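You operate a simulated robot arm through the tools that you are given. There is no shell and no other tool. Be economical: measure what you need, move in short steps, check, and stop when the job is done.

You run a simulated robot arm. Do the job below in one go: nothing can be reset, and whatever is moved stays where it is left.

JOB
Put the wiper clip from the ledge of the tall shelf on the carriage plate. Set down upright: wiper clip.

Only the result counts: the job must be done as asked and must still hold three seconds after the hand-in. Knocking over, shifting, dropping, spilling or breaking anything else fails it.

ROBOT AND FRAMES
A 7-joint arm with a two-finger parallel gripper on a trunk, on a base that drives. Base frame: it is fixed to the floor where the robot stands at the start and does not move with it; the origin is under the middle of the robot, x ahead of it, y to its left, z up. Readings come in mm, degrees, newtons and seconds.
With the tool pointing down near the work surface it reaches from about 340 to 760 mm from the robot's upright axis, wherever it stands. Its first joint turns from -115.0 to 115.0 degrees. Payload 3.91 kg.
The tool frame sits at the grasp point between the pads (the TCP): z along the fingers, y along the line on which they close. The tips reach 30 mm beyond it. Largest opening 110 mm; finger width 20, thickness 10; the body of the gripper, 48 by 112 mm, starts 55 mm behind the TCP.
Orientation is that of the tool frame in the base frame, as [roll, pitch, yaw] about the fixed x, y, z axes, in that order (R = Rz(yaw) Ry(pitch) Rx(roll)). With the fingers straight down and closing along the base's y, the tool's x points along the base's -x, its y along +y and its z along -z.

CONTROLS
- The arm moves only by the tool jog_arm. Its argument "moves" is a list that holds one entry, the list of rows, each a list of 7 numbers: the closure in counts, from 0 (fully open) to 255 (shut), then the shift along the base's x, y, z in mm, then the turn, a rotation vector about the base's x, y, z in degrees. In form: [[[gripper, x, y, z, ax, ay, az], ...]]. A call has 1 to 20 rows; each row shifts and turns the commanded pose from where the row before left it. Each row takes 0.2 s and may step no farther than 50 mm and 8.6 degrees from the row before; otherwise, or with a gripper value out of range, the whole call is refused. Where a pose cannot be reached the arm comes as near as it can. A force on the tool above 40 N (or 10 N above the force at the start of the call, whichever is more), or a blocked arm, ends the call early, and 0.2 s more pass. The fingers move at their own pace (about 108 mm/s each) and stop on an object; they squeeze with about 39 N. The grip force told is the motor's: it shows also when the fingers shut on nothing. Time passes only in rows, and 0.2 s behind the last, so rows that do not move let the fingers close. The reply holds the time, the measured pose of the TCP, the force on the tool along the base axes, the opening and the grip force, in the units named above and with some noise, with the torque about the TCP (base axes, N m) and any sound that the robot's microphone picked up.
- Cameras (640 x 400 px; columns grow to the right, rows downward): "scene" is now at [-5.6, 84.5, 1692.8]; the picture's right is [-0.69, -0.72, 0.00], its down [-0.54, 0.52, -0.66] and it looks along [0.48, -0.46, -0.75] (base axes); focal length 283 px, centre (320, 200). "wrist" rides on the gripper at [72, 17, -103] in the tool frame; the picture's right is [-0.23, 0.97, 0.00], its down [-0.76, -0.18, -0.62] and it looks along [-0.61, -0.14, 0.78] (tool axes); focal length 222 px, centre (320, 200). There is no depth. A picture from a camera that has moved, and an enlarged one, comes with that camera's place and axes in the base frame and with its lens. The place of the scene camera against the robot may be out by one fixed shift of up to 25 mm in any direction.
- camera(camera): a new picture of that camera. No time passes.
- slide_trunk(by): slides the trunk up (or, below 0, down) by that many mm; the arm and the scene camera ride with it, the base frame stays. It gives what a move gives, with no picture.
- roll_base(legs): drives the robot by 1 to 6 legs, each [ahead, turn to the left] in mm and degrees, along the robot's own axes; the way and the turn of a leg run together, so that a leg with both is an arc; at most 1500 mm and 180 degrees a leg. The arm and the cameras ride along, it lands a little off, and it stops where it bumps. It gives what a move gives.
- turn_head(pan, tilt): turns the head with the scene camera to pan (to the left, within 155 degrees either way) and tilt (down, from -29 to 69), counted from straight ahead of the robot. It gives what a move gives.
- inspect(camera, box): a new picture of the part [left, top, right, bottom] of that camera's present view, enlarged. No time passes.
- sign_off(): hands the job in; it is judged then, once.

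Work in short steps. Places have to be worked out from the pictures, the camera data and where the tool is seen: move nearer, look again, correct. Check each grasp and each placing, and mend what went wrong. You have 120 turns and 78 pictures in all, those below and enlarged ones among them. Open the gripper and draw the arm clear of the work before you hand the job in, unless the task says otherwise; then end with one line.

The tools are called after ">>>" as a command line: name --argument value ..., lists and objects as JSON in quotes. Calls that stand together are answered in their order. jog_arm: Moves the arm, as the interface text tells. Its arguments: {"type":"object","properties":{"moves":{"type":"array","items":{"type":"array","items":{"type":"array","items":{"type":"number"}}}}},"required":["moves"]} The other tools are called the same way: slide_trunk (by) slides the trunk up or down; roll_base (legs) drives the base; turn_head (pan, tilt) turns the head that bears the scene camera; camera (camera) takes a picture; inspect (camera, box) takes an enlarged picture of a part of a camera's view; sign_off () hands the job in.

At the start:

```text
t: 0.0
ee_pos: [290.8, -247.3, 1207.6]
tcp_rot: [-180.0, 0.0, 179.6]
ft_force: [0.0, -0.6, 0.7]
torque: [-0.04, 0.02, -0.04]
finger_gap: 109.8
finger_force: 0.0
trunk travel left (down, up): [-800.0, 190.0]
robot x, y, heading: [-2.5, 2.3, -0.1]
head pan, tilt: [-43.9, 48.7]
```

scene: 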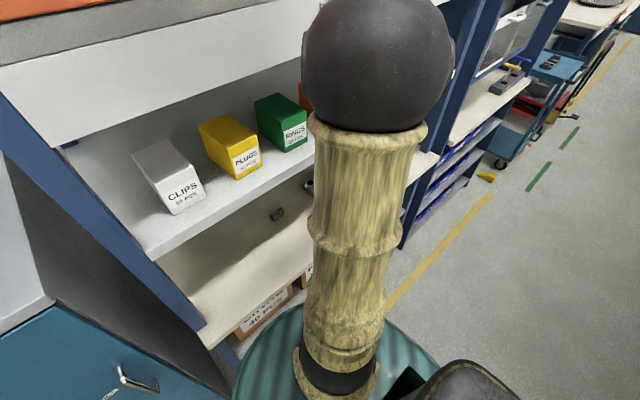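
wrist: 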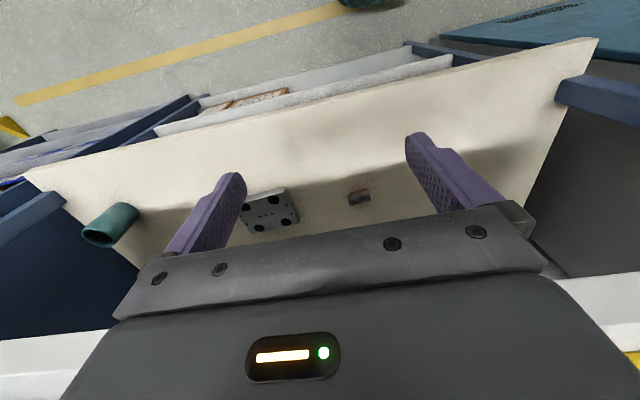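

The wrist view shows a bench with a grey plate and a small brown part; I'll look around to find the tall shelf and the clip.

>>> turn_head --pan 0 --tilt 30

>>> camera --camera "scene"

>>> inspect --camera "wrist" --box '[200, 140, 420, 260]'

```text
t: 1.1
ee_pos: [290.6, -248.8, 1206.3]
tcp_rot: [179.9, 0.0, 179.5]
ft_force: [-0.5, 0.4, 0.4]
torque: [-0.02, -0.01, -0.03]
finger_gap: 110.0
finger_force: 0.0
trunk travel left (down, up): [-800.0, 190.0]
robot x, y, heading: [-0.0, -0.8, 0.0]
head pan, tilt: [0.0, 30.0]
```

```text
75 pictures are left
camera scene: at [28.4, 138.6, 1720.5], right [0.0, -1.0, 0.0], down [-0.5, 0.0, -0.87], along [0.87, 0.0, -0.5], focal length 283 px, centre (320, 200)
```

scene: 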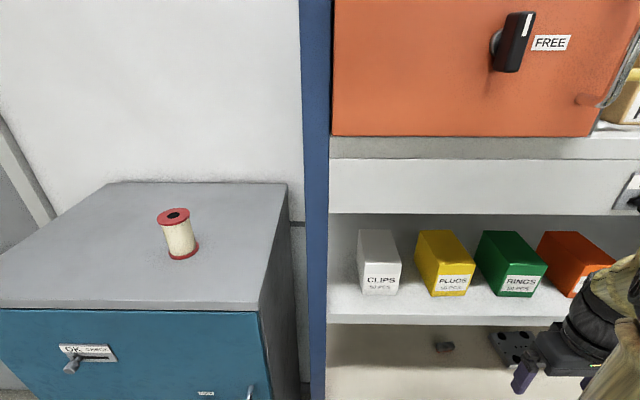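

```text
2.91 times, centred on (310, 200) of wrist
camera zoom: at [219.0, -230.4, 1311.3], right [0.23, 0.97, 0.0], down [0.76, -0.18, 0.62], along [0.61, -0.15, -0.78], focal length 646 px, centre (349, 200)
```

zoom: 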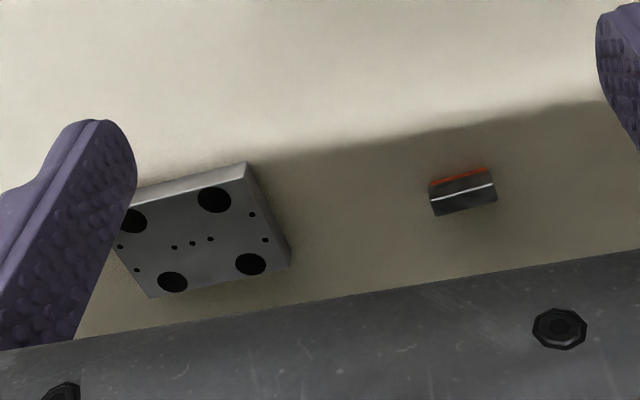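

The grey plate lies on the lower deck, with a small block beside it. I'll look on all sides for the tall shelf's ledge.

>>> turn_head --pan -60 --tilt 15

>>> camera --camera "scene"

>>> turn_head --pan 60 --tilt 15

>>> camera --camera "scene"

>>> turn_head --pan 130 --tilt 15

>>> camera --camera "scene"

>>> turn_head --pan -130 --tilt 15

>>> camera --camera "scene"

>>> turn_head --pan -10 --tilt -10

>>> camera --camera "scene"

```text
t: 2.4
ee_pos: [291.2, -249.1, 1207.8]
tcp_rot: [-180.0, 0.0, 179.6]
ft_force: [0.2, 0.5, 0.1]
torque: [0.0, 0.0, -0.01]
finger_gap: 110.1
finger_force: 0.1
trunk travel left (down, up): [-800.0, 190.0]
robot x, y, heading: [-0.3, -1.0, -0.2]
head pan, tilt: [-60.0, 15.0]
```

```text
73 pictures are left
camera scene: at [-15.2, 57.8, 1744.7], right [-0.87, -0.5, 0.0], down [-0.13, 0.22, -0.97], along [0.48, -0.84, -0.26], focal length 283 px, centre (320, 200)
```

scene: 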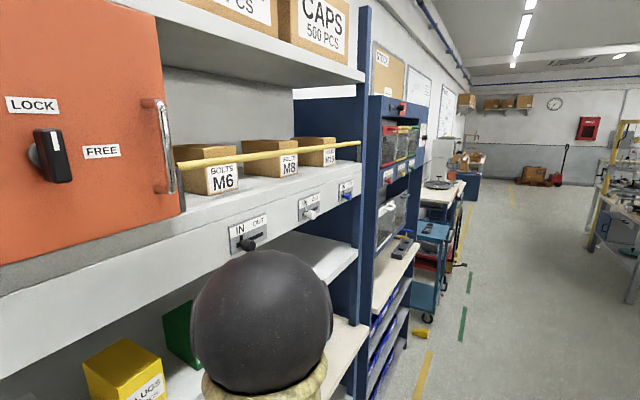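

```text
t: 4.4
ee_pos: [291.1, -249.8, 1207.1]
tcp_rot: [-180.0, 0.0, 179.5]
ft_force: [-0.3, 0.5, 0.0]
torque: [0.0, -0.05, 0.01]
finger_gap: 109.9
finger_force: 0.1
trunk travel left (down, up): [-800.0, 190.0]
robot x, y, heading: [1.3, -0.4, -0.1]
head pan, tilt: [60.0, 15.0]
```

```text
72 pictures are left
camera scene: at [-15.3, 219.5, 1744.7], right [0.87, -0.5, 0.0], down [-0.13, -0.22, -0.97], along [0.48, 0.84, -0.26], focal length 283 px, centre (320, 200)
```

scene: 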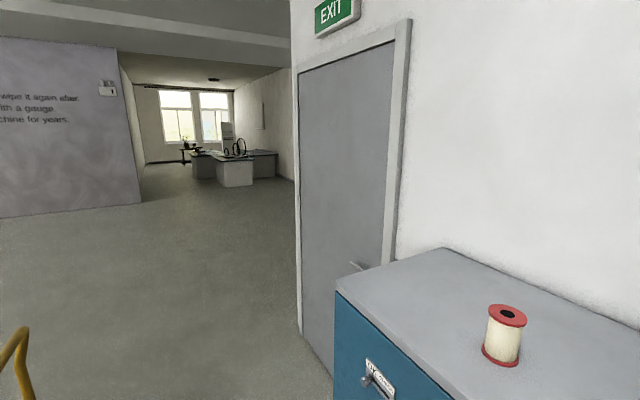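

```text
t: 5.8
ee_pos: [291.4, -248.5, 1206.4]
tcp_rot: [180.0, 0.0, 179.7]
ft_force: [1.0, -0.3, 0.3]
torque: [0.03, -0.02, 0.02]
finger_gap: 110.2
finger_force: 0.1
trunk travel left (down, up): [-800.0, 190.0]
robot x, y, heading: [-0.6, 0.4, 0.1]
head pan, tilt: [130.0, 15.0]
```

```text
71 pictures are left
camera scene: at [-122.0, 210.3, 1744.7], right [0.77, 0.64, 0.0], down [0.17, -0.2, -0.97], along [-0.62, 0.74, -0.26], focal length 283 px, centre (320, 200)
```

scene: 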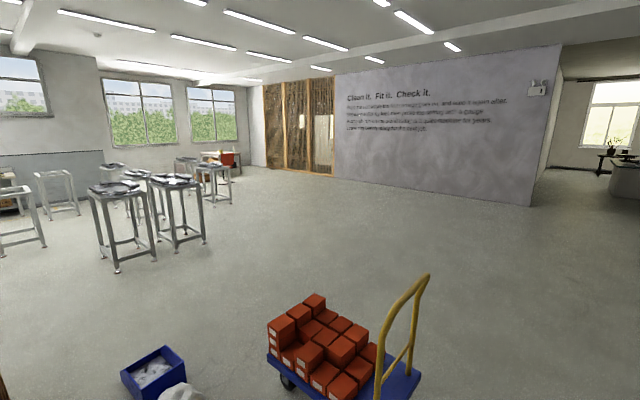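

```text
t: 9.4
ee_pos: [291.3, -249.1, 1207.8]
tcp_rot: [180.0, -0.1, 179.7]
ft_force: [-0.5, 0.7, 1.2]
torque: [0.03, -0.02, -0.03]
finger_gap: 110.1
finger_force: 0.0
trunk travel left (down, up): [-800.0, 190.0]
robot x, y, heading: [-0.4, 1.3, 0.0]
head pan, tilt: [-130.0, 15.0]
```

```text
70 pictures are left
camera scene: at [-122.0, 67.1, 1744.7], right [-0.77, 0.64, 0.0], down [0.17, 0.2, -0.97], along [-0.62, -0.74, -0.26], focal length 283 px, centre (320, 200)
```

scene: 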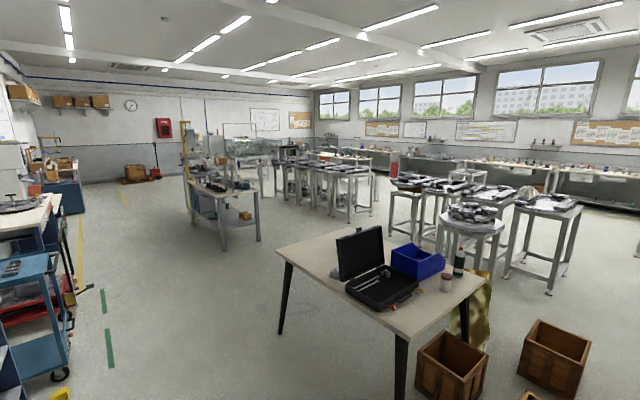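

```text
t: 11.4
ee_pos: [291.3, -248.0, 1207.4]
tcp_rot: [180.0, 0.0, 179.6]
ft_force: [-0.3, -0.7, 0.5]
torque: [0.01, -0.01, 0.01]
finger_gap: 110.0
finger_force: 0.0
trunk travel left (down, up): [-800.0, 190.0]
robot x, y, heading: [0.2, 0.6, -0.3]
head pan, tilt: [-10.0, -10.0]
```

```text
69 pictures are left
camera scene: at [21.0, 124.0, 1784.1], right [-0.17, -0.98, 0.0], down [0.17, -0.03, -0.98], along [0.97, -0.17, 0.17], focal length 283 px, centre (320, 200)
```

scene: 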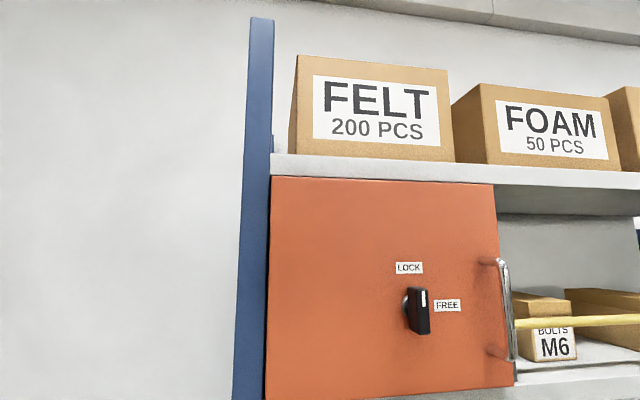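

The rack has several bays; next to it is a second unit with a ledge carrying something dark. I'll zoom on both.

>>> turn_head --pan -60 --tilt 30

>>> inspect --camera "scene" --box '[340, 40, 500, 140]'

>>> inspect --camera "scene" --box '[160, 0, 400, 150]'

>>> turn_head --pan 0 --tilt 40

>>> inspect --camera "scene" --box '[320, 200, 640, 400]'

```text
t: 12.6
ee_pos: [291.0, -248.2, 1208.0]
tcp_rot: [179.9, 0.1, 179.6]
ft_force: [0.9, 0.3, -0.4]
torque: [-0.01, -0.02, 0.03]
finger_gap: 110.1
finger_force: 0.0
trunk travel left (down, up): [-800.0, 190.0]
robot x, y, heading: [0.1, -3.1, 0.1]
head pan, tilt: [-60.0, 30.0]
```

```text
4.00 times, centred on (420, 90) of scene
camera zoom: at [-16.7, 60.4, 1720.6], right [-0.87, -0.5, 0.0], down [-0.25, 0.43, -0.87], along [0.43, -0.75, -0.5], focal length 1132 px, centre (-80, 640)
```

zoom: 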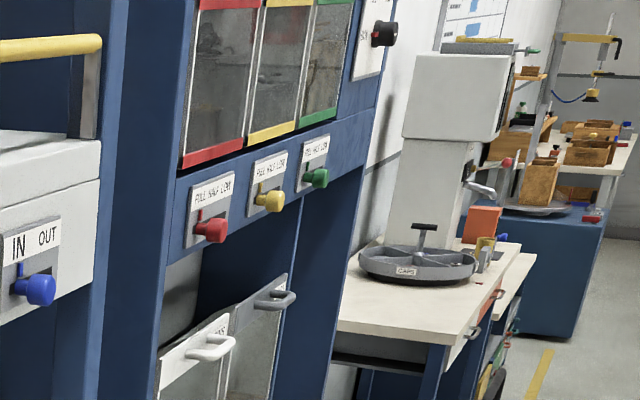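

```text
2.67 times, centred on (280, 75) of scene
camera zoom: at [-16.7, 60.4, 1720.6], right [-0.87, -0.5, 0.0], down [-0.25, 0.43, -0.87], along [0.43, -0.75, -0.5], focal length 755 px, centre (427, 533)
```

zoom: 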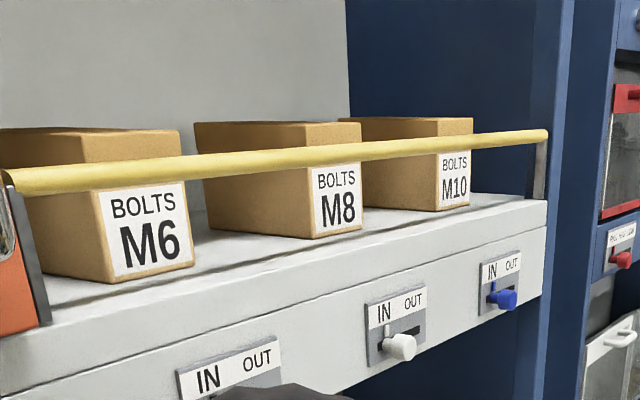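

```text
t: 13.9
ee_pos: [291.2, -247.9, 1207.4]
tcp_rot: [-179.9, 0.0, 179.6]
ft_force: [1.3, -0.2, -0.1]
torque: [-0.01, -0.01, -0.01]
finger_gap: 110.0
finger_force: 0.1
trunk travel left (down, up): [-800.0, 190.0]
robot x, y, heading: [-1.5, 0.7, 0.2]
head pan, tilt: [0.0, 40.0]
```

```text
2.00 times, centred on (480, 300) of scene
camera zoom: at [23.0, 138.6, 1705.2], right [0.0, -1.0, 0.0], down [-0.64, 0.0, -0.77], along [0.77, 0.0, -0.64], focal length 566 px, centre (0, 0)
```

zoom: 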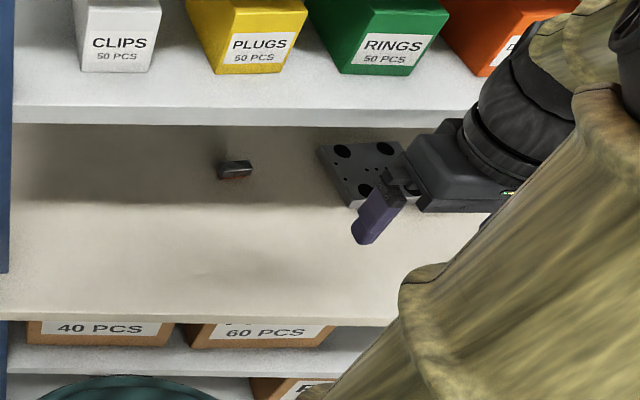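

The working deck (z≈900) of this rack carries the plate (~(531,-426)) and a small dark/orange block (~(552,-220)), under the bin shelf. I'll lower the trunk for a better view beneath that shelf and parallax.

>>> slide_trunk --by -200

>>> camera --camera "wrist"

>>> turn_head --pan -10 --tilt 35

>>> camera --camera "scene"

```text
t: 16.1
ee_pos: [291.3, -248.5, 1006.4]
tcp_rot: [180.0, 0.0, 179.6]
ft_force: [0.3, -0.4, -0.4]
torque: [0.0, 0.06, 0.01]
finger_gap: 110.0
finger_force: 0.0
trunk travel left (down, up): [-600.0, 390.0]
robot x, y, heading: [-1.6, 2.3, -0.0]
head pan, tilt: [0.0, 40.0]
```

```text
65 pictures are left
camera wrist: at [218.9, -230.3, 1111.3], right [0.23, 0.97, 0.0], down [0.76, -0.18, 0.62], along [0.61, -0.15, -0.78], focal length 222 px, centre (320, 200)
```

wrist: 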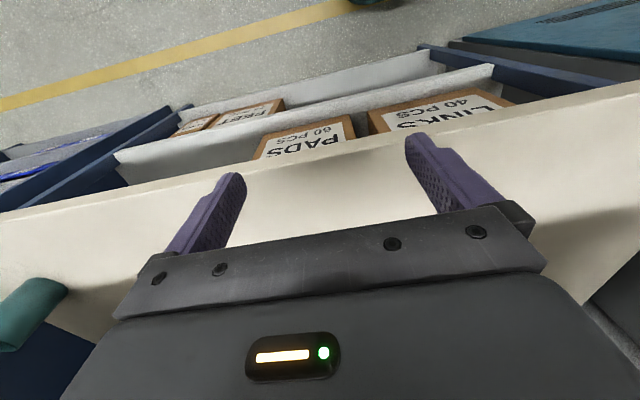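

```text
t: 16.8
ee_pos: [291.2, -249.1, 1007.0]
tcp_rot: [180.0, 0.0, 179.6]
ft_force: [0.5, -0.8, -0.2]
torque: [-0.01, -0.02, 0.0]
finger_gap: 109.8
finger_force: 0.1
trunk travel left (down, up): [-600.0, 390.0]
robot x, y, heading: [3.8, 2.6, -0.1]
head pan, tilt: [-10.0, 35.0]
```

```text
64 pictures are left
camera scene: at [24.7, 123.4, 1512.7], right [-0.17, -0.98, 0.0], down [-0.57, 0.1, -0.82], along [0.81, -0.14, -0.57], focal length 283 px, centre (320, 200)
```

scene: 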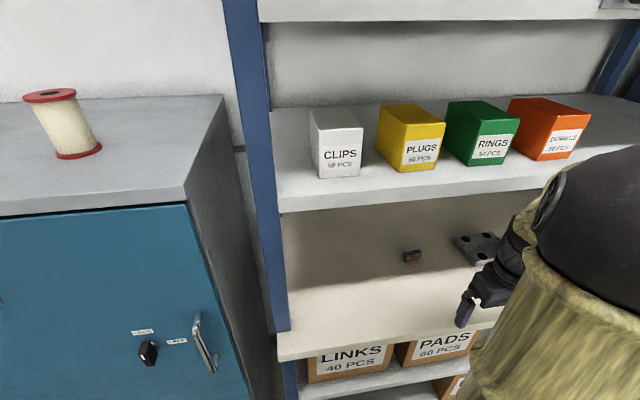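

The shelf's bottom edge comes out at about x≈390, z≈1235, leaving ~330 mm above the deck, so I'll approach with the hand tilted forward. First tilt 30° in place and look.

>>> jog_arm --moves '[[[0, 0, 0, 15, 0, -7.5, 0], [0, 0, 0, 15, 0, -7.5, 0], [0, 0, 0, 15, 0, -7.5, 0], [0, 0, 0, 15, 0, -7.5, 0], [0, 0, 0, 0, 0, 0, 0]]]'

>>> camera --camera "wrist"

>>> camera --camera "scene"

```text
t: 18.0
ee_pos: [292.8, -248.6, 1068.5]
tcp_rot: [179.8, 30.1, 179.5]
ft_force: [0.1, -0.8, -0.6]
torque: [-0.01, 0.01, 0.0]
finger_gap: 110.1
finger_force: 0.2
trunk travel left (down, up): [-600.0, 390.0]
robot x, y, heading: [1.0, 2.2, -0.1]
head pan, tilt: [-10.0, 35.0]
```

```text
63 pictures are left
camera wrist: at [177.8, -230.3, 1121.4], right [0.2, 0.97, 0.12], down [0.35, -0.18, 0.92], along [0.92, -0.15, -0.37], focal length 222 px, centre (320, 200)
```

wrist: 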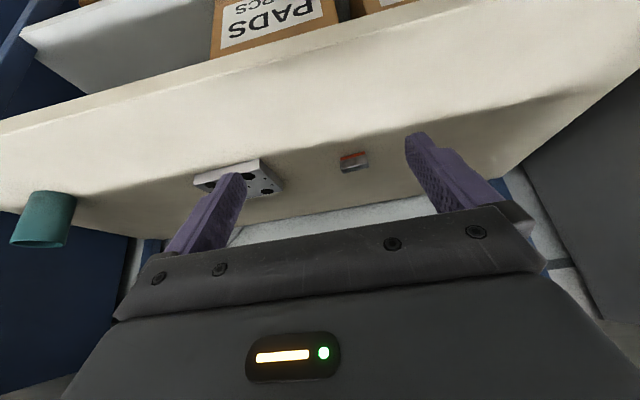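

```text
62 pictures are left
camera scene: at [24.6, 123.4, 1512.7], right [-0.17, -0.98, 0.0], down [-0.56, 0.1, -0.82], along [0.81, -0.14, -0.57], focal length 283 px, centre (320, 200)
```

scene: 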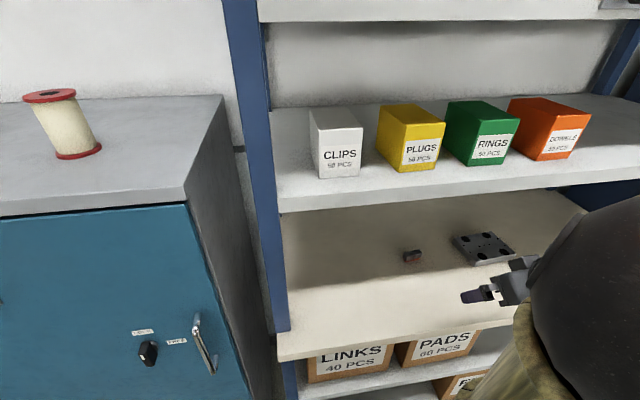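

Both items are in view of the wrist camera now; zoom on clip and plate.

>>> inspect --camera "wrist" --box '[310, 130, 406, 190]'

>>> inspect --camera "scene" --box '[380, 210, 540, 310]'

```text
6.67 times, centred on (358, 160) of wrist
camera zoom: at [177.8, -230.3, 1121.4], right [0.2, 0.97, 0.12], down [0.35, -0.18, 0.92], along [0.92, -0.15, -0.37], focal length 1481 px, centre (67, 467)
```

zoom: 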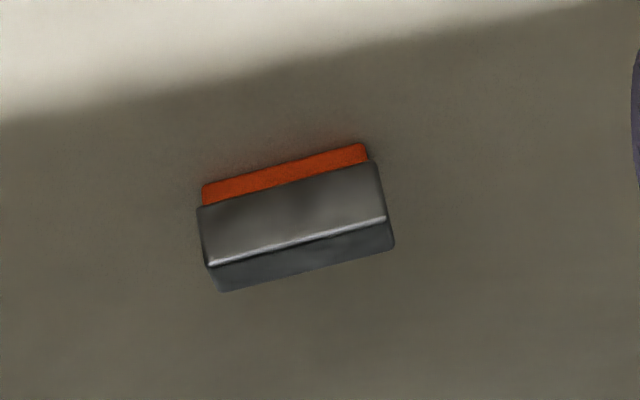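

```text
4.00 times, centred on (460, 260) of scene
camera zoom: at [24.6, 123.4, 1512.7], right [-0.17, -0.98, 0.0], down [-0.56, 0.1, -0.82], along [0.81, -0.14, -0.57], focal length 1132 px, centre (-240, -40)
```

zoom: 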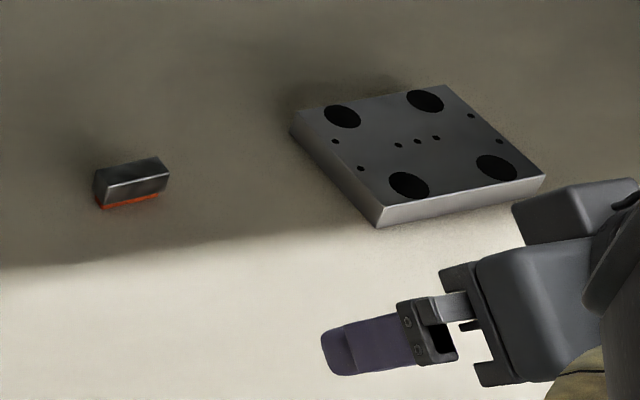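

The clip is a ~50×25×25 mm dark block with an orange strip at its bottom, standing upright at about (544,-219), yawed ~6°. I'll move partway in at 30° tilt, aligning yaw, and check clearance.

>>> jog_arm --moves '[[[0, 30, 6, -14, 0, 0, 3], [0, 30, 6, -14, 0, 0, 3], [0, 30, 6, -14, 0, 0, 0], [0, 30, 6, -14, 0, 0, 0], [0, 27, 6, -12, 0, 0, 0], [0, 0, 0, 0, 0, 0, 0]]]'

>>> camera --camera "wrist"

>>> camera --camera "scene"

```text
t: 19.4
ee_pos: [442.4, -219.7, 1001.7]
tcp_rot: [179.8, 30.1, -174.5]
ft_force: [0.0, 0.4, -0.3]
torque: [-0.03, 0.0, 0.0]
finger_gap: 110.0
finger_force: 0.1
trunk travel left (down, up): [-600.0, 390.0]
robot x, y, heading: [1.1, 0.9, 0.0]
head pan, tilt: [-10.0, 35.0]
```

```text
59 pictures are left
camera wrist: at [325.8, -213.5, 1054.8], right [0.1, 0.99, 0.12], down [0.36, -0.15, 0.92], along [0.93, -0.05, -0.37], focal length 222 px, centre (320, 200)
```

wrist: 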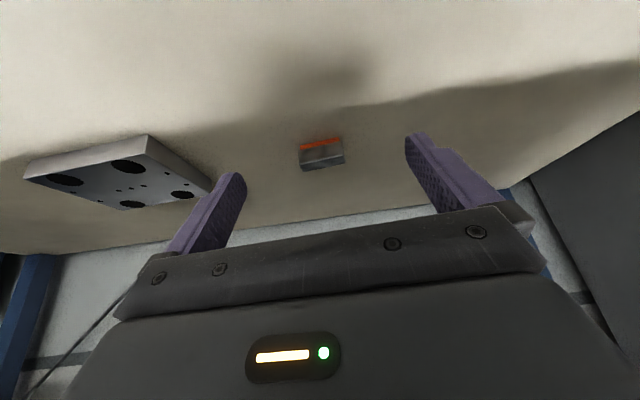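

```text
58 pictures are left
camera scene: at [24.8, 123.4, 1512.7], right [-0.17, -0.98, 0.0], down [-0.56, 0.1, -0.82], along [0.81, -0.14, -0.57], focal length 283 px, centre (320, 200)
```

scene: 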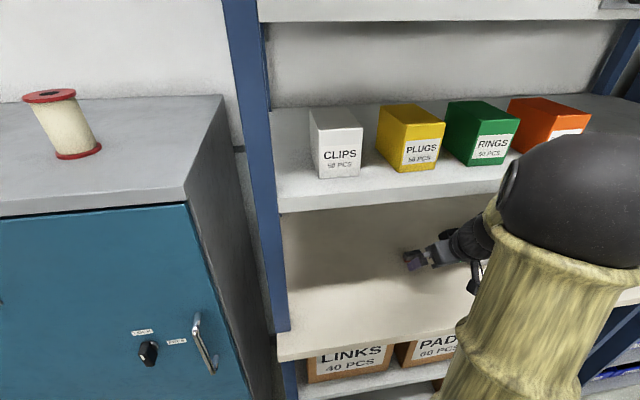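

The elbow/forearm would come tight against the bin shelf edge; I'd rather have the trunk lower. Back out along the same path, raise the arm by 200 in front of the shelf, then lower the trunk by 200.

>>> jog_arm --moves '[[[0, -30, 0, 13, 0, 0, 0], [0, -30, 0, 13, 0, 0, 0], [0, -30, 0, 13, 0, 0, 0], [0, -30, 0, 13, 0, 0, 0], [0, -35, 0, 15, 0, 0, 0], [0, 0, 0, 30, 0, 0, 0], [0, 0, 0, 30, 0, 0, 0], [0, 0, 0, 30, 0, 0, 0], [0, 0, 0, 30, 0, 0, 0], [0, 0, 0, 30, 0, 0, 0], [0, 0, 0, 30, 0, 0, 0], [0, 0, 0, 0, 0, 0, 0]]]'

>>> slide_trunk --by -200

>>> turn_head --pan -25 --tilt 20

>>> camera --camera "scene"

```text
t: 22.0
ee_pos: [283.7, -221.4, 1247.9]
tcp_rot: [179.7, 30.0, -174.5]
ft_force: [0.1, 0.5, 0.2]
torque: [-0.05, -0.01, 0.0]
finger_gap: 109.9
finger_force: 0.1
trunk travel left (down, up): [-600.0, 390.0]
robot x, y, heading: [-3.9, 1.9, 0.2]
head pan, tilt: [-10.0, 35.0]
```

```text
t: 24.2
ee_pos: [285.3, -221.9, 1048.1]
tcp_rot: [179.7, 30.0, -174.4]
ft_force: [0.4, -0.2, 0.1]
torque: [-0.01, 0.01, 0.0]
finger_gap: 110.0
finger_force: 0.1
trunk travel left (down, up): [-400.0, 590.0]
robot x, y, heading: [-1.7, -4.0, -0.2]
head pan, tilt: [-10.0, 35.0]
```

```text
t: 25.0
ee_pos: [283.5, -221.9, 1047.8]
tcp_rot: [179.8, 29.9, -174.5]
ft_force: [-0.4, 0.3, -0.5]
torque: [-0.01, -0.01, 0.02]
finger_gap: 110.0
finger_force: 0.0
trunk travel left (down, up): [-400.0, 590.0]
robot x, y, heading: [-2.0, -4.4, -0.4]
head pan, tilt: [-25.0, 20.0]
```

```text
57 pictures are left
camera scene: at [22.3, 99.4, 1336.6], right [-0.42, -0.91, 0.0], down [-0.31, 0.14, -0.94], along [0.85, -0.4, -0.34], focal length 283 px, centre (320, 200)
```

scene: 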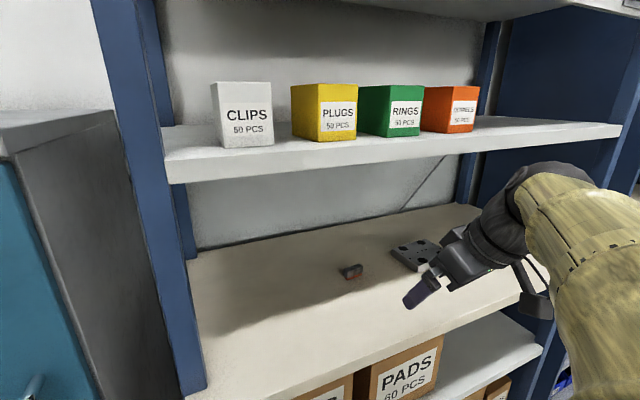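

The arm now sits low, well below the shelf line. Go in again to in front of the clip.

>>> jog_arm --moves '[[[0, 35, 1, -10, 0, 0, 0], [0, 35, 1, -10, 0, 0, 0], [0, 35, 0, -10, 0, 0, 0], [0, 35, 0, -10, 0, 0, 0], [0, 35, 0, -10, 0, 0, 0], [0, 0, 0, 0, 0, 0, 0]]]'

>>> camera --camera "scene"

>>> inspect --camera "wrist" --box '[220, 80, 460, 230]'

>>> camera --camera "wrist"

```text
t: 26.4
ee_pos: [458.7, -220.7, 996.9]
tcp_rot: [179.8, 30.1, -174.5]
ft_force: [0.1, -0.6, -0.4]
torque: [-0.03, 0.0, 0.02]
finger_gap: 110.0
finger_force: 0.1
trunk travel left (down, up): [-400.0, 590.0]
robot x, y, heading: [-0.3, 1.5, 0.1]
head pan, tilt: [-25.0, 20.0]
```

```text
56 pictures are left
camera scene: at [22.8, 99.3, 1336.6], right [-0.42, -0.91, 0.0], down [-0.31, 0.14, -0.94], along [0.85, -0.4, -0.34], focal length 283 px, centre (320, 200)
```

scene: 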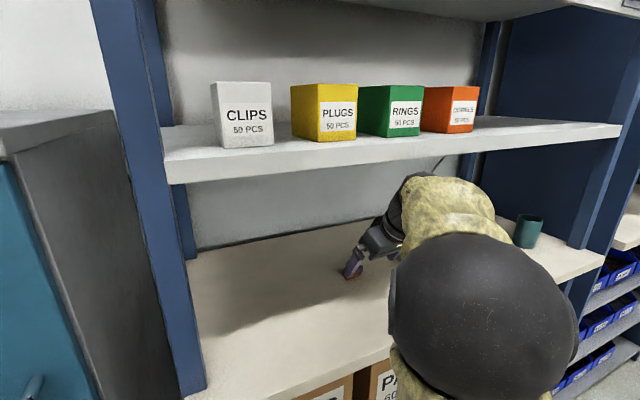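

```text
2.67 times, centred on (340, 155) of wrist
camera zoom: at [343.5, -213.8, 1050.5], right [0.1, 0.99, 0.12], down [0.36, -0.15, 0.92], along [0.93, -0.05, -0.37], focal length 592 px, centre (267, 320)
```

zoom: 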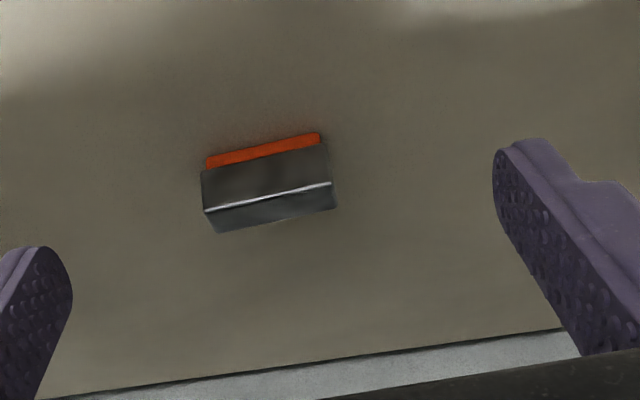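

```text
54 pictures are left
camera wrist: at [343.5, -213.8, 1050.5], right [0.1, 0.99, 0.12], down [0.36, -0.15, 0.92], along [0.93, -0.05, -0.37], focal length 222 px, centre (320, 200)
```

wrist: 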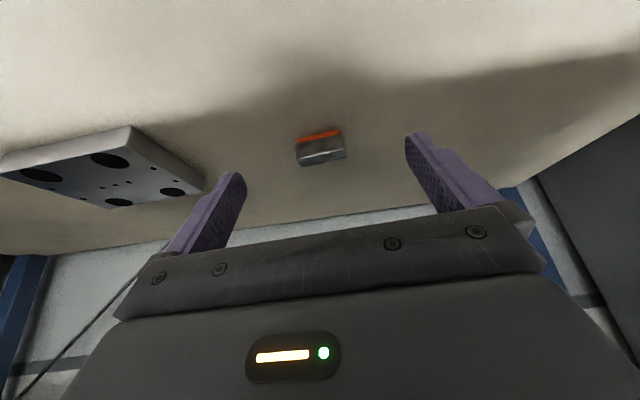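

The clip is centered at about (546,-217), top z≈924, and yaw is aligned. Descend along the tool axis to TCP ≈(534,-218,936) with the gripper open.

>>> jog_arm --moves '[[[0, 20, 1, 0, 0, 0, 0], [0, 20, 1, 0, 0, 0, 0], [0, 9, 0.5, -15, 0, 0, 0], [0, 9, 0, -15, 0, 0, 0], [0, 9, 0, -15, 0, 0, 0], [0, 9, 0, -15, 0, 0, 0], [0, 0, 0, 0, 0, 0, 0]]]'

>>> camera --camera "wrist"

```text
t: 28.0
ee_pos: [536.0, -218.6, 936.5]
tcp_rot: [179.8, 30.0, -174.5]
ft_force: [0.2, -1.0, -0.1]
torque: [0.0, 0.0, 0.02]
finger_gap: 110.0
finger_force: 0.1
trunk travel left (down, up): [-400.0, 590.0]
robot x, y, heading: [-2.0, -1.2, 0.1]
head pan, tilt: [-25.0, 20.0]
```

```text
53 pictures are left
camera wrist: at [420.6, -212.0, 990.5], right [0.1, 0.99, 0.12], down [0.36, -0.15, 0.92], along [0.93, -0.05, -0.37], focal length 222 px, centre (320, 200)
```

wrist: 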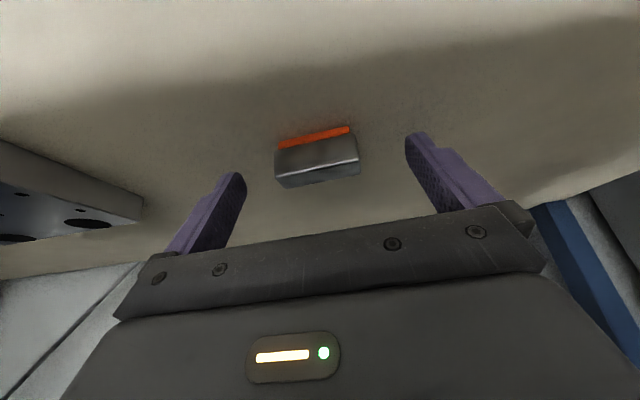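

Clip lies centered between the fingers. Close and hold.

>>> jog_arm --moves '[[[0, 0, 0.5, -2, 0, 0, 0], [100, 0, 0, 0, 0, 0, 0], [255, 0, 0, 0, 0, 0, 0], [255, 0, 0, 0, 0, 0, 0], [255, 0, 0, 0, 0, 0, 0]]]'

>>> camera --camera "wrist"

```text
t: 29.2
ee_pos: [535.5, -217.5, 936.5]
tcp_rot: [179.9, 30.0, -174.4]
ft_force: [-0.3, 0.3, -0.4]
torque: [-0.03, 0.02, 0.01]
finger_gap: 49.2
finger_force: 39.1
trunk travel left (down, up): [-400.0, 590.0]
robot x, y, heading: [-0.9, 4.8, 0.0]
head pan, tilt: [-25.0, 20.0]
```

```text
52 pictures are left
camera wrist: at [420.2, -211.3, 989.2], right [0.1, 0.99, 0.12], down [0.36, -0.15, 0.92], along [0.93, -0.05, -0.37], focal length 222 px, centre (320, 200)
```

wrist: 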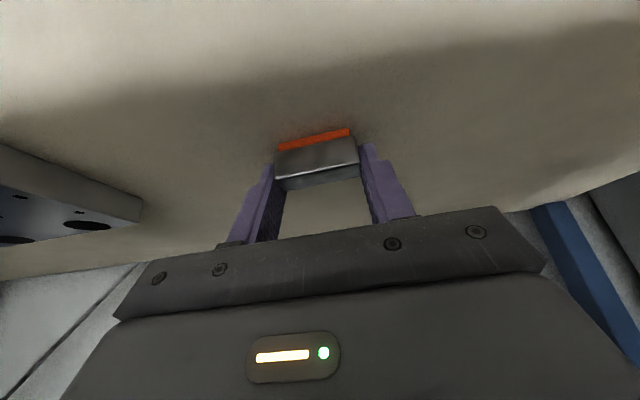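

Clip gripped (49 mm, 39 N). Lift 80 mm straight up, drawing back slightly, and check.

>>> jog_arm --moves '[[[255, 0, 0, 10, 0, 0, 0], [255, 0, 0, 20, 0, 0, 0], [255, -15, 0, 25, 0, 0, 0], [255, -20, 0, 25, 0, 0, 0], [255, -25, 0, 0, 0, 0, 0], [255, 0, 0, 0, 0, 0, 0]]]'

>>> camera --camera "wrist"

>>> camera --camera "scene"

```text
t: 30.6
ee_pos: [475.2, -219.8, 1014.9]
tcp_rot: [179.7, 29.8, -174.5]
ft_force: [-0.2, 0.0, -0.1]
torque: [0.02, 0.0, -0.03]
finger_gap: 48.8
finger_force: 39.0
trunk travel left (down, up): [-400.0, 590.0]
robot x, y, heading: [1.2, -2.4, -0.2]
head pan, tilt: [-25.0, 20.0]
```

```text
51 pictures are left
camera wrist: at [360.4, -213.5, 1068.2], right [0.1, 0.99, 0.12], down [0.37, -0.15, 0.92], along [0.92, -0.05, -0.38], focal length 222 px, centre (320, 200)
```

wrist: 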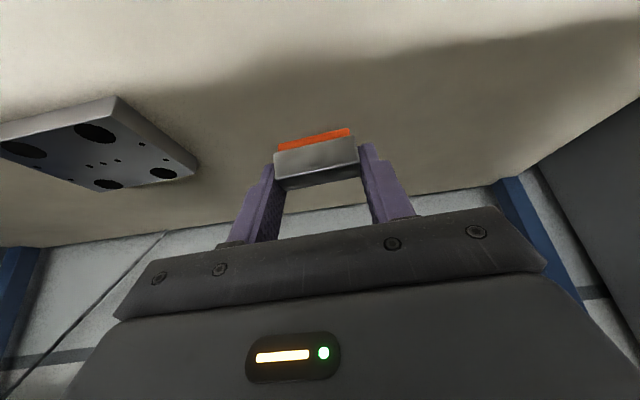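

```text
50 pictures are left
camera scene: at [24.0, 99.2, 1336.3], right [-0.42, -0.91, 0.0], down [-0.31, 0.14, -0.94], along [0.85, -0.4, -0.34], focal length 283 px, centre (320, 200)
```

scene: 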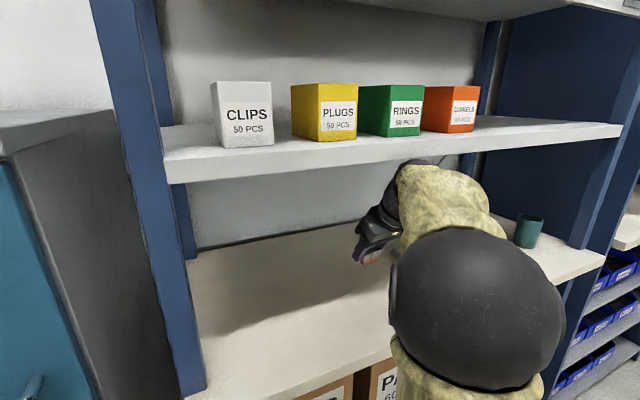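

Held firmly and still level. Shift right toward the plate for a centered view.

>>> jog_arm --moves '[[[255, 0, -35, 0, 0, 0, 0], [255, 0, -35, 0, 0, 0, 0], [255, 0, -35, 0, 0, 0, 0], [255, 0, -35, 0, 0, 0, 0], [255, 0, 0, 0, 0, 0, 0]]]'

>>> camera --camera "wrist"

>>> camera --camera "scene"

```text
t: 31.8
ee_pos: [474.9, -361.4, 1012.6]
tcp_rot: [179.6, 29.8, -174.6]
ft_force: [0.2, -0.1, -0.1]
torque: [0.0, 0.03, 0.01]
finger_gap: 48.8
finger_force: 38.6
trunk travel left (down, up): [-400.0, 590.0]
robot x, y, heading: [-1.6, -0.5, -0.0]
head pan, tilt: [-25.0, 20.0]
```

```text
49 pictures are left
camera wrist: at [360.7, -354.5, 1068.1], right [0.1, 0.99, 0.12], down [0.37, -0.15, 0.92], along [0.92, -0.05, -0.38], focal length 222 px, centre (320, 200)
```

wrist: 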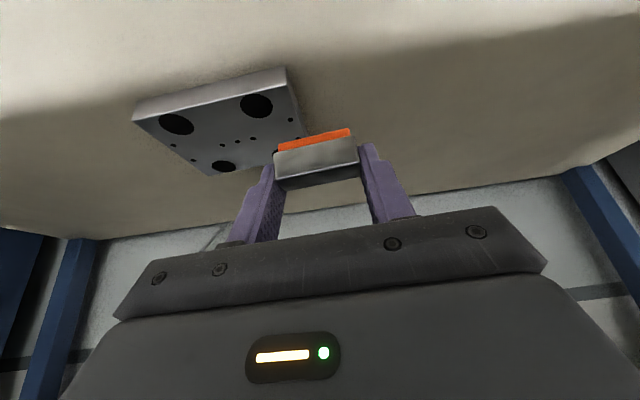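

```text
48 pictures are left
camera scene: at [24.3, 99.3, 1336.5], right [-0.42, -0.91, 0.0], down [-0.31, 0.14, -0.94], along [0.85, -0.4, -0.34], focal length 283 px, centre (320, 200)
```

scene: 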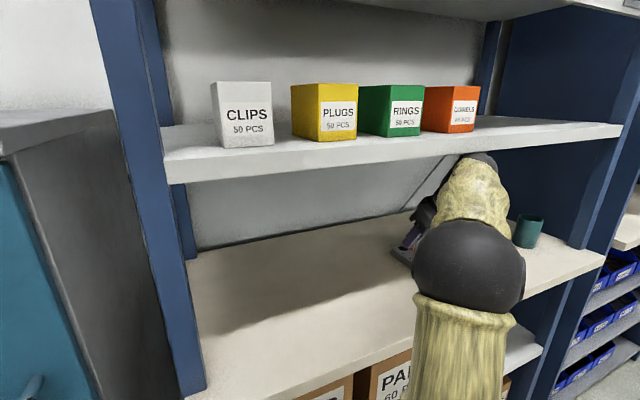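

Plate: top z≈921, center ≈(532,-438), ~130×100 mm, center flat between the four bores. Move above it with clip bottom ~30 mm over the plate, then check.

>>> jog_arm --moves '[[[255, 15, -26, 0, 0, 0, 0], [255, 15, -26, 0, 0, 0, 0], [255, 16, -26, 0, 0, 0, 0], [255, 0, 0, -15, 0, 0, 0], [255, 0, 0, -13, 0, 0, 0], [255, 0, 0, 0, 0, 0, 0]]]'

>>> camera --camera "wrist"

>>> inspect --camera "wrist" --box '[180, 60, 460, 235]'

```text
t: 33.2
ee_pos: [520.0, -434.3, 986.4]
tcp_rot: [179.9, 30.0, -174.5]
ft_force: [-0.7, -0.1, -0.4]
torque: [0.03, 0.01, 0.0]
finger_gap: 49.1
finger_force: 39.1
trunk travel left (down, up): [-400.0, 590.0]
robot x, y, heading: [-0.2, -2.8, -0.3]
head pan, tilt: [-25.0, 20.0]
```

```text
47 pictures are left
camera wrist: at [404.0, -428.2, 1041.4], right [0.1, 0.99, 0.12], down [0.36, -0.14, 0.92], along [0.93, -0.05, -0.37], focal length 222 px, centre (320, 200)
```

wrist: 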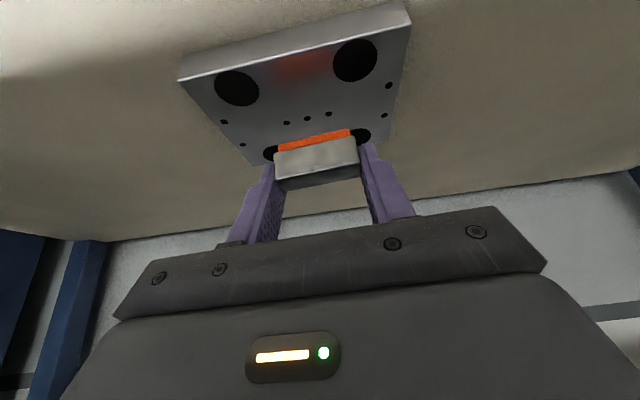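

```text
2.29 times, centred on (320, 148) of wrist
camera zoom: at [404.0, -428.2, 1041.4], right [0.1, 0.99, 0.12], down [0.36, -0.14, 0.92], along [0.93, -0.05, -0.37], focal length 508 px, centre (320, 320)
```

zoom: 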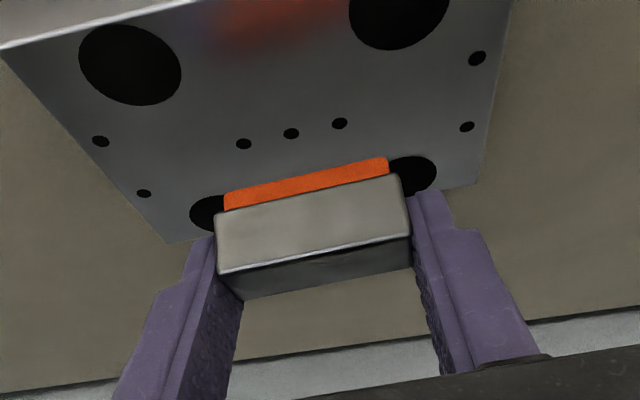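

Hole row places the plate center at ≈(535,-438); correction +2,-4 then lower in small steps until contact.

>>> jog_arm --moves '[[[255, 2, -4, -8, 0, 0, 0], [255, 0, 0, -8, 0, 0, 0], [255, 0, 0, -6, 0, 0, 0], [255, 0, 0, -2, 0, 0, 0], [255, 0, 0, 0, 0, 0, 0]]]'

>>> inspect --camera "wrist" --box '[180, 60, 460, 235]'

```text
t: 34.4
ee_pos: [521.3, -439.9, 964.6]
tcp_rot: [179.7, 30.0, -174.4]
ft_force: [1.3, 0.8, -0.3]
torque: [0.01, -0.01, -0.03]
finger_gap: 49.2
finger_force: 38.7
trunk travel left (down, up): [-400.0, 590.0]
robot x, y, heading: [-1.2, -0.3, -0.2]
head pan, tilt: [-25.0, 20.0]
```

```text
2.29 times, centred on (320, 148) of wrist
camera zoom: at [407.6, -434.0, 1018.8], right [0.1, 0.99, 0.12], down [0.36, -0.15, 0.92], along [0.93, -0.05, -0.37], focal length 508 px, centre (320, 320)
```

zoom: 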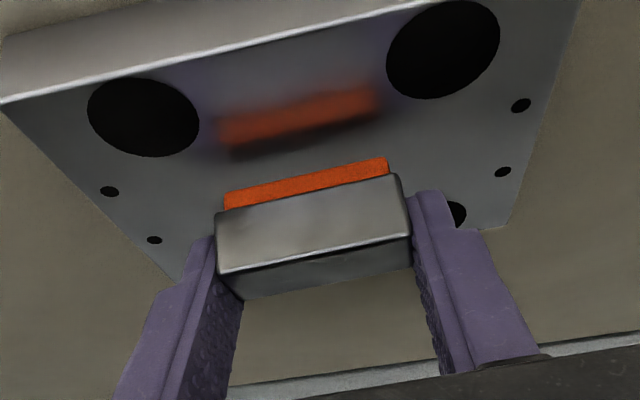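

Reflection shows ~6 mm gap left. Lower by 1 mm steps watching force.

>>> jog_arm --moves '[[[255, 0, 0, -1, 0, 0, 0], [255, 0, 0, -1, 0, 0, 0], [255, 0, 0, -1, 0, 0, 0], [255, 0, 0, -1, 0, 0, 0], [255, 0, 0, 0, 0, 0, 0]]]'

>>> inspect --camera "wrist" --box '[240, 80, 400, 180]'

```text
t: 35.6
ee_pos: [523.2, -438.5, 960.5]
tcp_rot: [179.8, 30.0, -174.4]
ft_force: [-0.4, 0.4, -0.1]
torque: [0.03, 0.01, -0.02]
finger_gap: 49.2
finger_force: 39.0
trunk travel left (down, up): [-400.0, 590.0]
robot x, y, heading: [-2.8, 0.5, 0.0]
head pan, tilt: [-25.0, 20.0]
```

```text
4.00 times, centred on (320, 130) of wrist
camera zoom: at [407.5, -433.4, 1014.4], right [0.1, 0.99, 0.12], down [0.36, -0.15, 0.92], along [0.93, -0.05, -0.37], focal length 888 px, centre (320, 480)
```

zoom: 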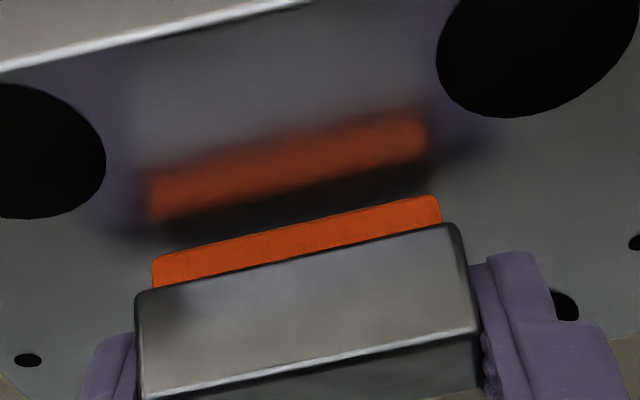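

About 3 mm left. Continue down.

>>> jog_arm --moves '[[[255, 0, 0, -1, 0, 0, 0], [255, 0, 0, -1, 0, 0, 0], [255, 0, 0, -0.5, 0, 0, 0], [255, 0, 0, 0, 0, 0, 0]]]'

>>> inspect --camera "wrist" --box '[240, 80, 400, 180]'

```text
t: 36.6
ee_pos: [523.5, -439.8, 957.0]
tcp_rot: [179.8, 30.0, -174.4]
ft_force: [0.0, 0.2, -0.7]
torque: [0.0, -0.03, 0.0]
finger_gap: 48.9
finger_force: 38.3
trunk travel left (down, up): [-400.0, 590.0]
robot x, y, heading: [0.9, 2.2, -0.0]
head pan, tilt: [-25.0, 20.0]
```

```text
4.00 times, centred on (320, 130) of wrist
camera zoom: at [407.8, -433.5, 1011.2], right [0.1, 0.99, 0.12], down [0.36, -0.15, 0.92], along [0.93, -0.05, -0.37], focal length 888 px, centre (320, 480)
```

zoom: 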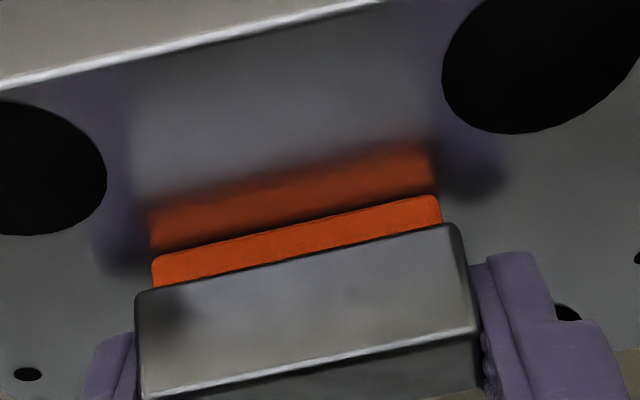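

Under 1 mm left; two more half-millimetre steps.

>>> jog_arm --moves '[[[255, 0, 0, -0.5, 0, 0, 0], [255, 0, 0, -0.5, 0, 0, 0], [255, 0, 0, 0, 0, 0, 0]]]'

>>> inspect --camera "wrist" --box '[240, 80, 400, 180]'

```text
t: 37.4
ee_pos: [524.1, -439.1, 957.4]
tcp_rot: [179.7, 29.9, -174.4]
ft_force: [1.2, -0.9, 1.8]
torque: [0.07, 0.0, -0.01]
finger_gap: 49.0
finger_force: 39.1
trunk travel left (down, up): [-400.0, 590.0]
robot x, y, heading: [-2.3, 1.6, 0.1]
head pan, tilt: [-25.0, 20.0]
```

```text
4.00 times, centred on (320, 130) of wrist
camera zoom: at [407.8, -433.5, 1011.0], right [0.1, 0.99, 0.12], down [0.36, -0.15, 0.92], along [0.93, -0.05, -0.37], focal length 888 px, centre (320, 480)
```

zoom: 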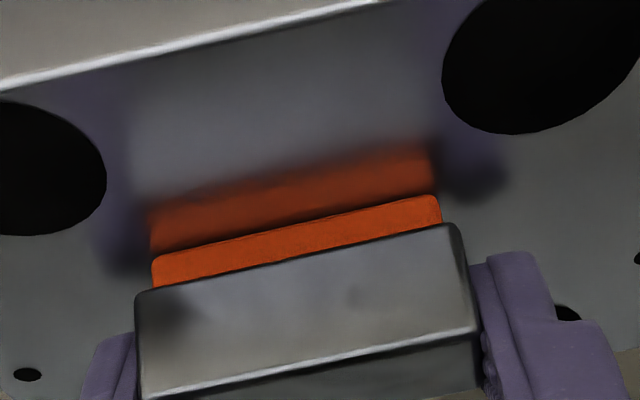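

It is seated (no further motion, ~2 N). Open gently to about 80 mm gap.

>>> jog_arm --moves '[[[138, 0, 0, 0, 0, 0, 0], [130, 0, 0, 0, 0, 0, 0], [115, 0, 0, 0, 0, 0, 0], [90, 0, 0, 0, 0, 0, 0], [65, 0, 0, 0, 0, 0, 0], [65, 0, 0, 0, 0, 0, 0]]]'

>>> camera --camera "wrist"

```text
t: 38.8
ee_pos: [523.1, -439.7, 956.2]
tcp_rot: [179.9, 30.1, -174.4]
ft_force: [-0.2, 0.1, 0.2]
torque: [0.01, -0.01, 0.0]
finger_gap: 81.8
finger_force: 0.0
trunk travel left (down, up): [-400.0, 590.0]
robot x, y, heading: [-2.8, 0.5, 0.1]
head pan, tilt: [-25.0, 20.0]
```

```text
41 pictures are left
camera wrist: at [407.8, -433.6, 1010.8], right [0.1, 0.99, 0.12], down [0.36, -0.15, 0.92], along [0.93, -0.05, -0.37], focal length 222 px, centre (320, 200)
```

wrist: 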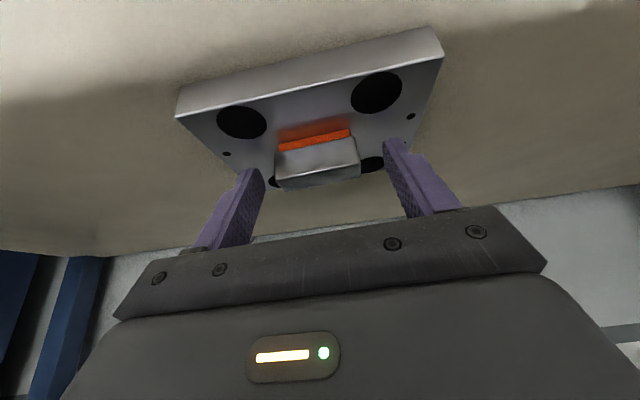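

The clip stands free on the plate. Retreat along the tool axis (back and up), then out.

>>> jog_arm --moves '[[[65, -5, -0.5, 9, 0, 0, 0], [65, -10, -1, 17, 0, 0, 0], [65, -15, -1, 20, 0, 0, 0], [65, -30, 0, 15, 0, 0, 0], [65, -40, 0, 10, 0, 0, 0], [65, -40, 0, 0, 0, 0, 0], [65, -40, 0, 0, 0, 0, 0], [65, -40, 0, 0, 0, 0, 0], [0, 0, 0, 0, 0, 0, 0]]]'

>>> camera --camera "wrist"

>>> camera --camera "scene"

```text
t: 40.8
ee_pos: [304.3, -442.7, 1027.7]
tcp_rot: [179.9, 30.0, -174.3]
ft_force: [-0.1, -0.8, 0.6]
torque: [0.0, 0.0, 0.0]
finger_gap: 109.9
finger_force: 0.0
trunk travel left (down, up): [-400.0, 590.0]
robot x, y, heading: [3.4, 0.8, -0.1]
head pan, tilt: [-25.0, 20.0]
```

```text
40 pictures are left
camera wrist: at [188.6, -437.7, 1080.6], right [0.1, 0.99, 0.12], down [0.36, -0.15, 0.92], along [0.93, -0.05, -0.37], focal length 222 px, centre (320, 200)
```

wrist: 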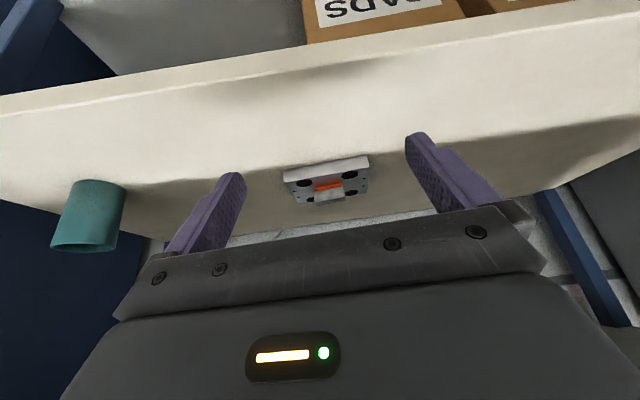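

```text
39 pictures are left
camera scene: at [22.0, 99.3, 1336.6], right [-0.42, -0.91, 0.0], down [-0.31, 0.14, -0.94], along [0.85, -0.4, -0.34], focal length 283 px, centre (320, 200)
```

scene: 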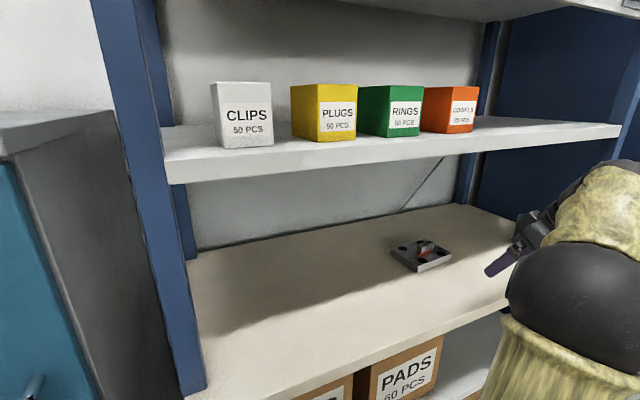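

The clip stands upright on the plate, all else undisturbed, gripper open and clear. Handing in.

>>> sign_off

```text
The job is handed in.
```

The wiper clip stands upright near the centre of the carriage plate, the gripper is open and clear, and the last pictures show nothing else moved.
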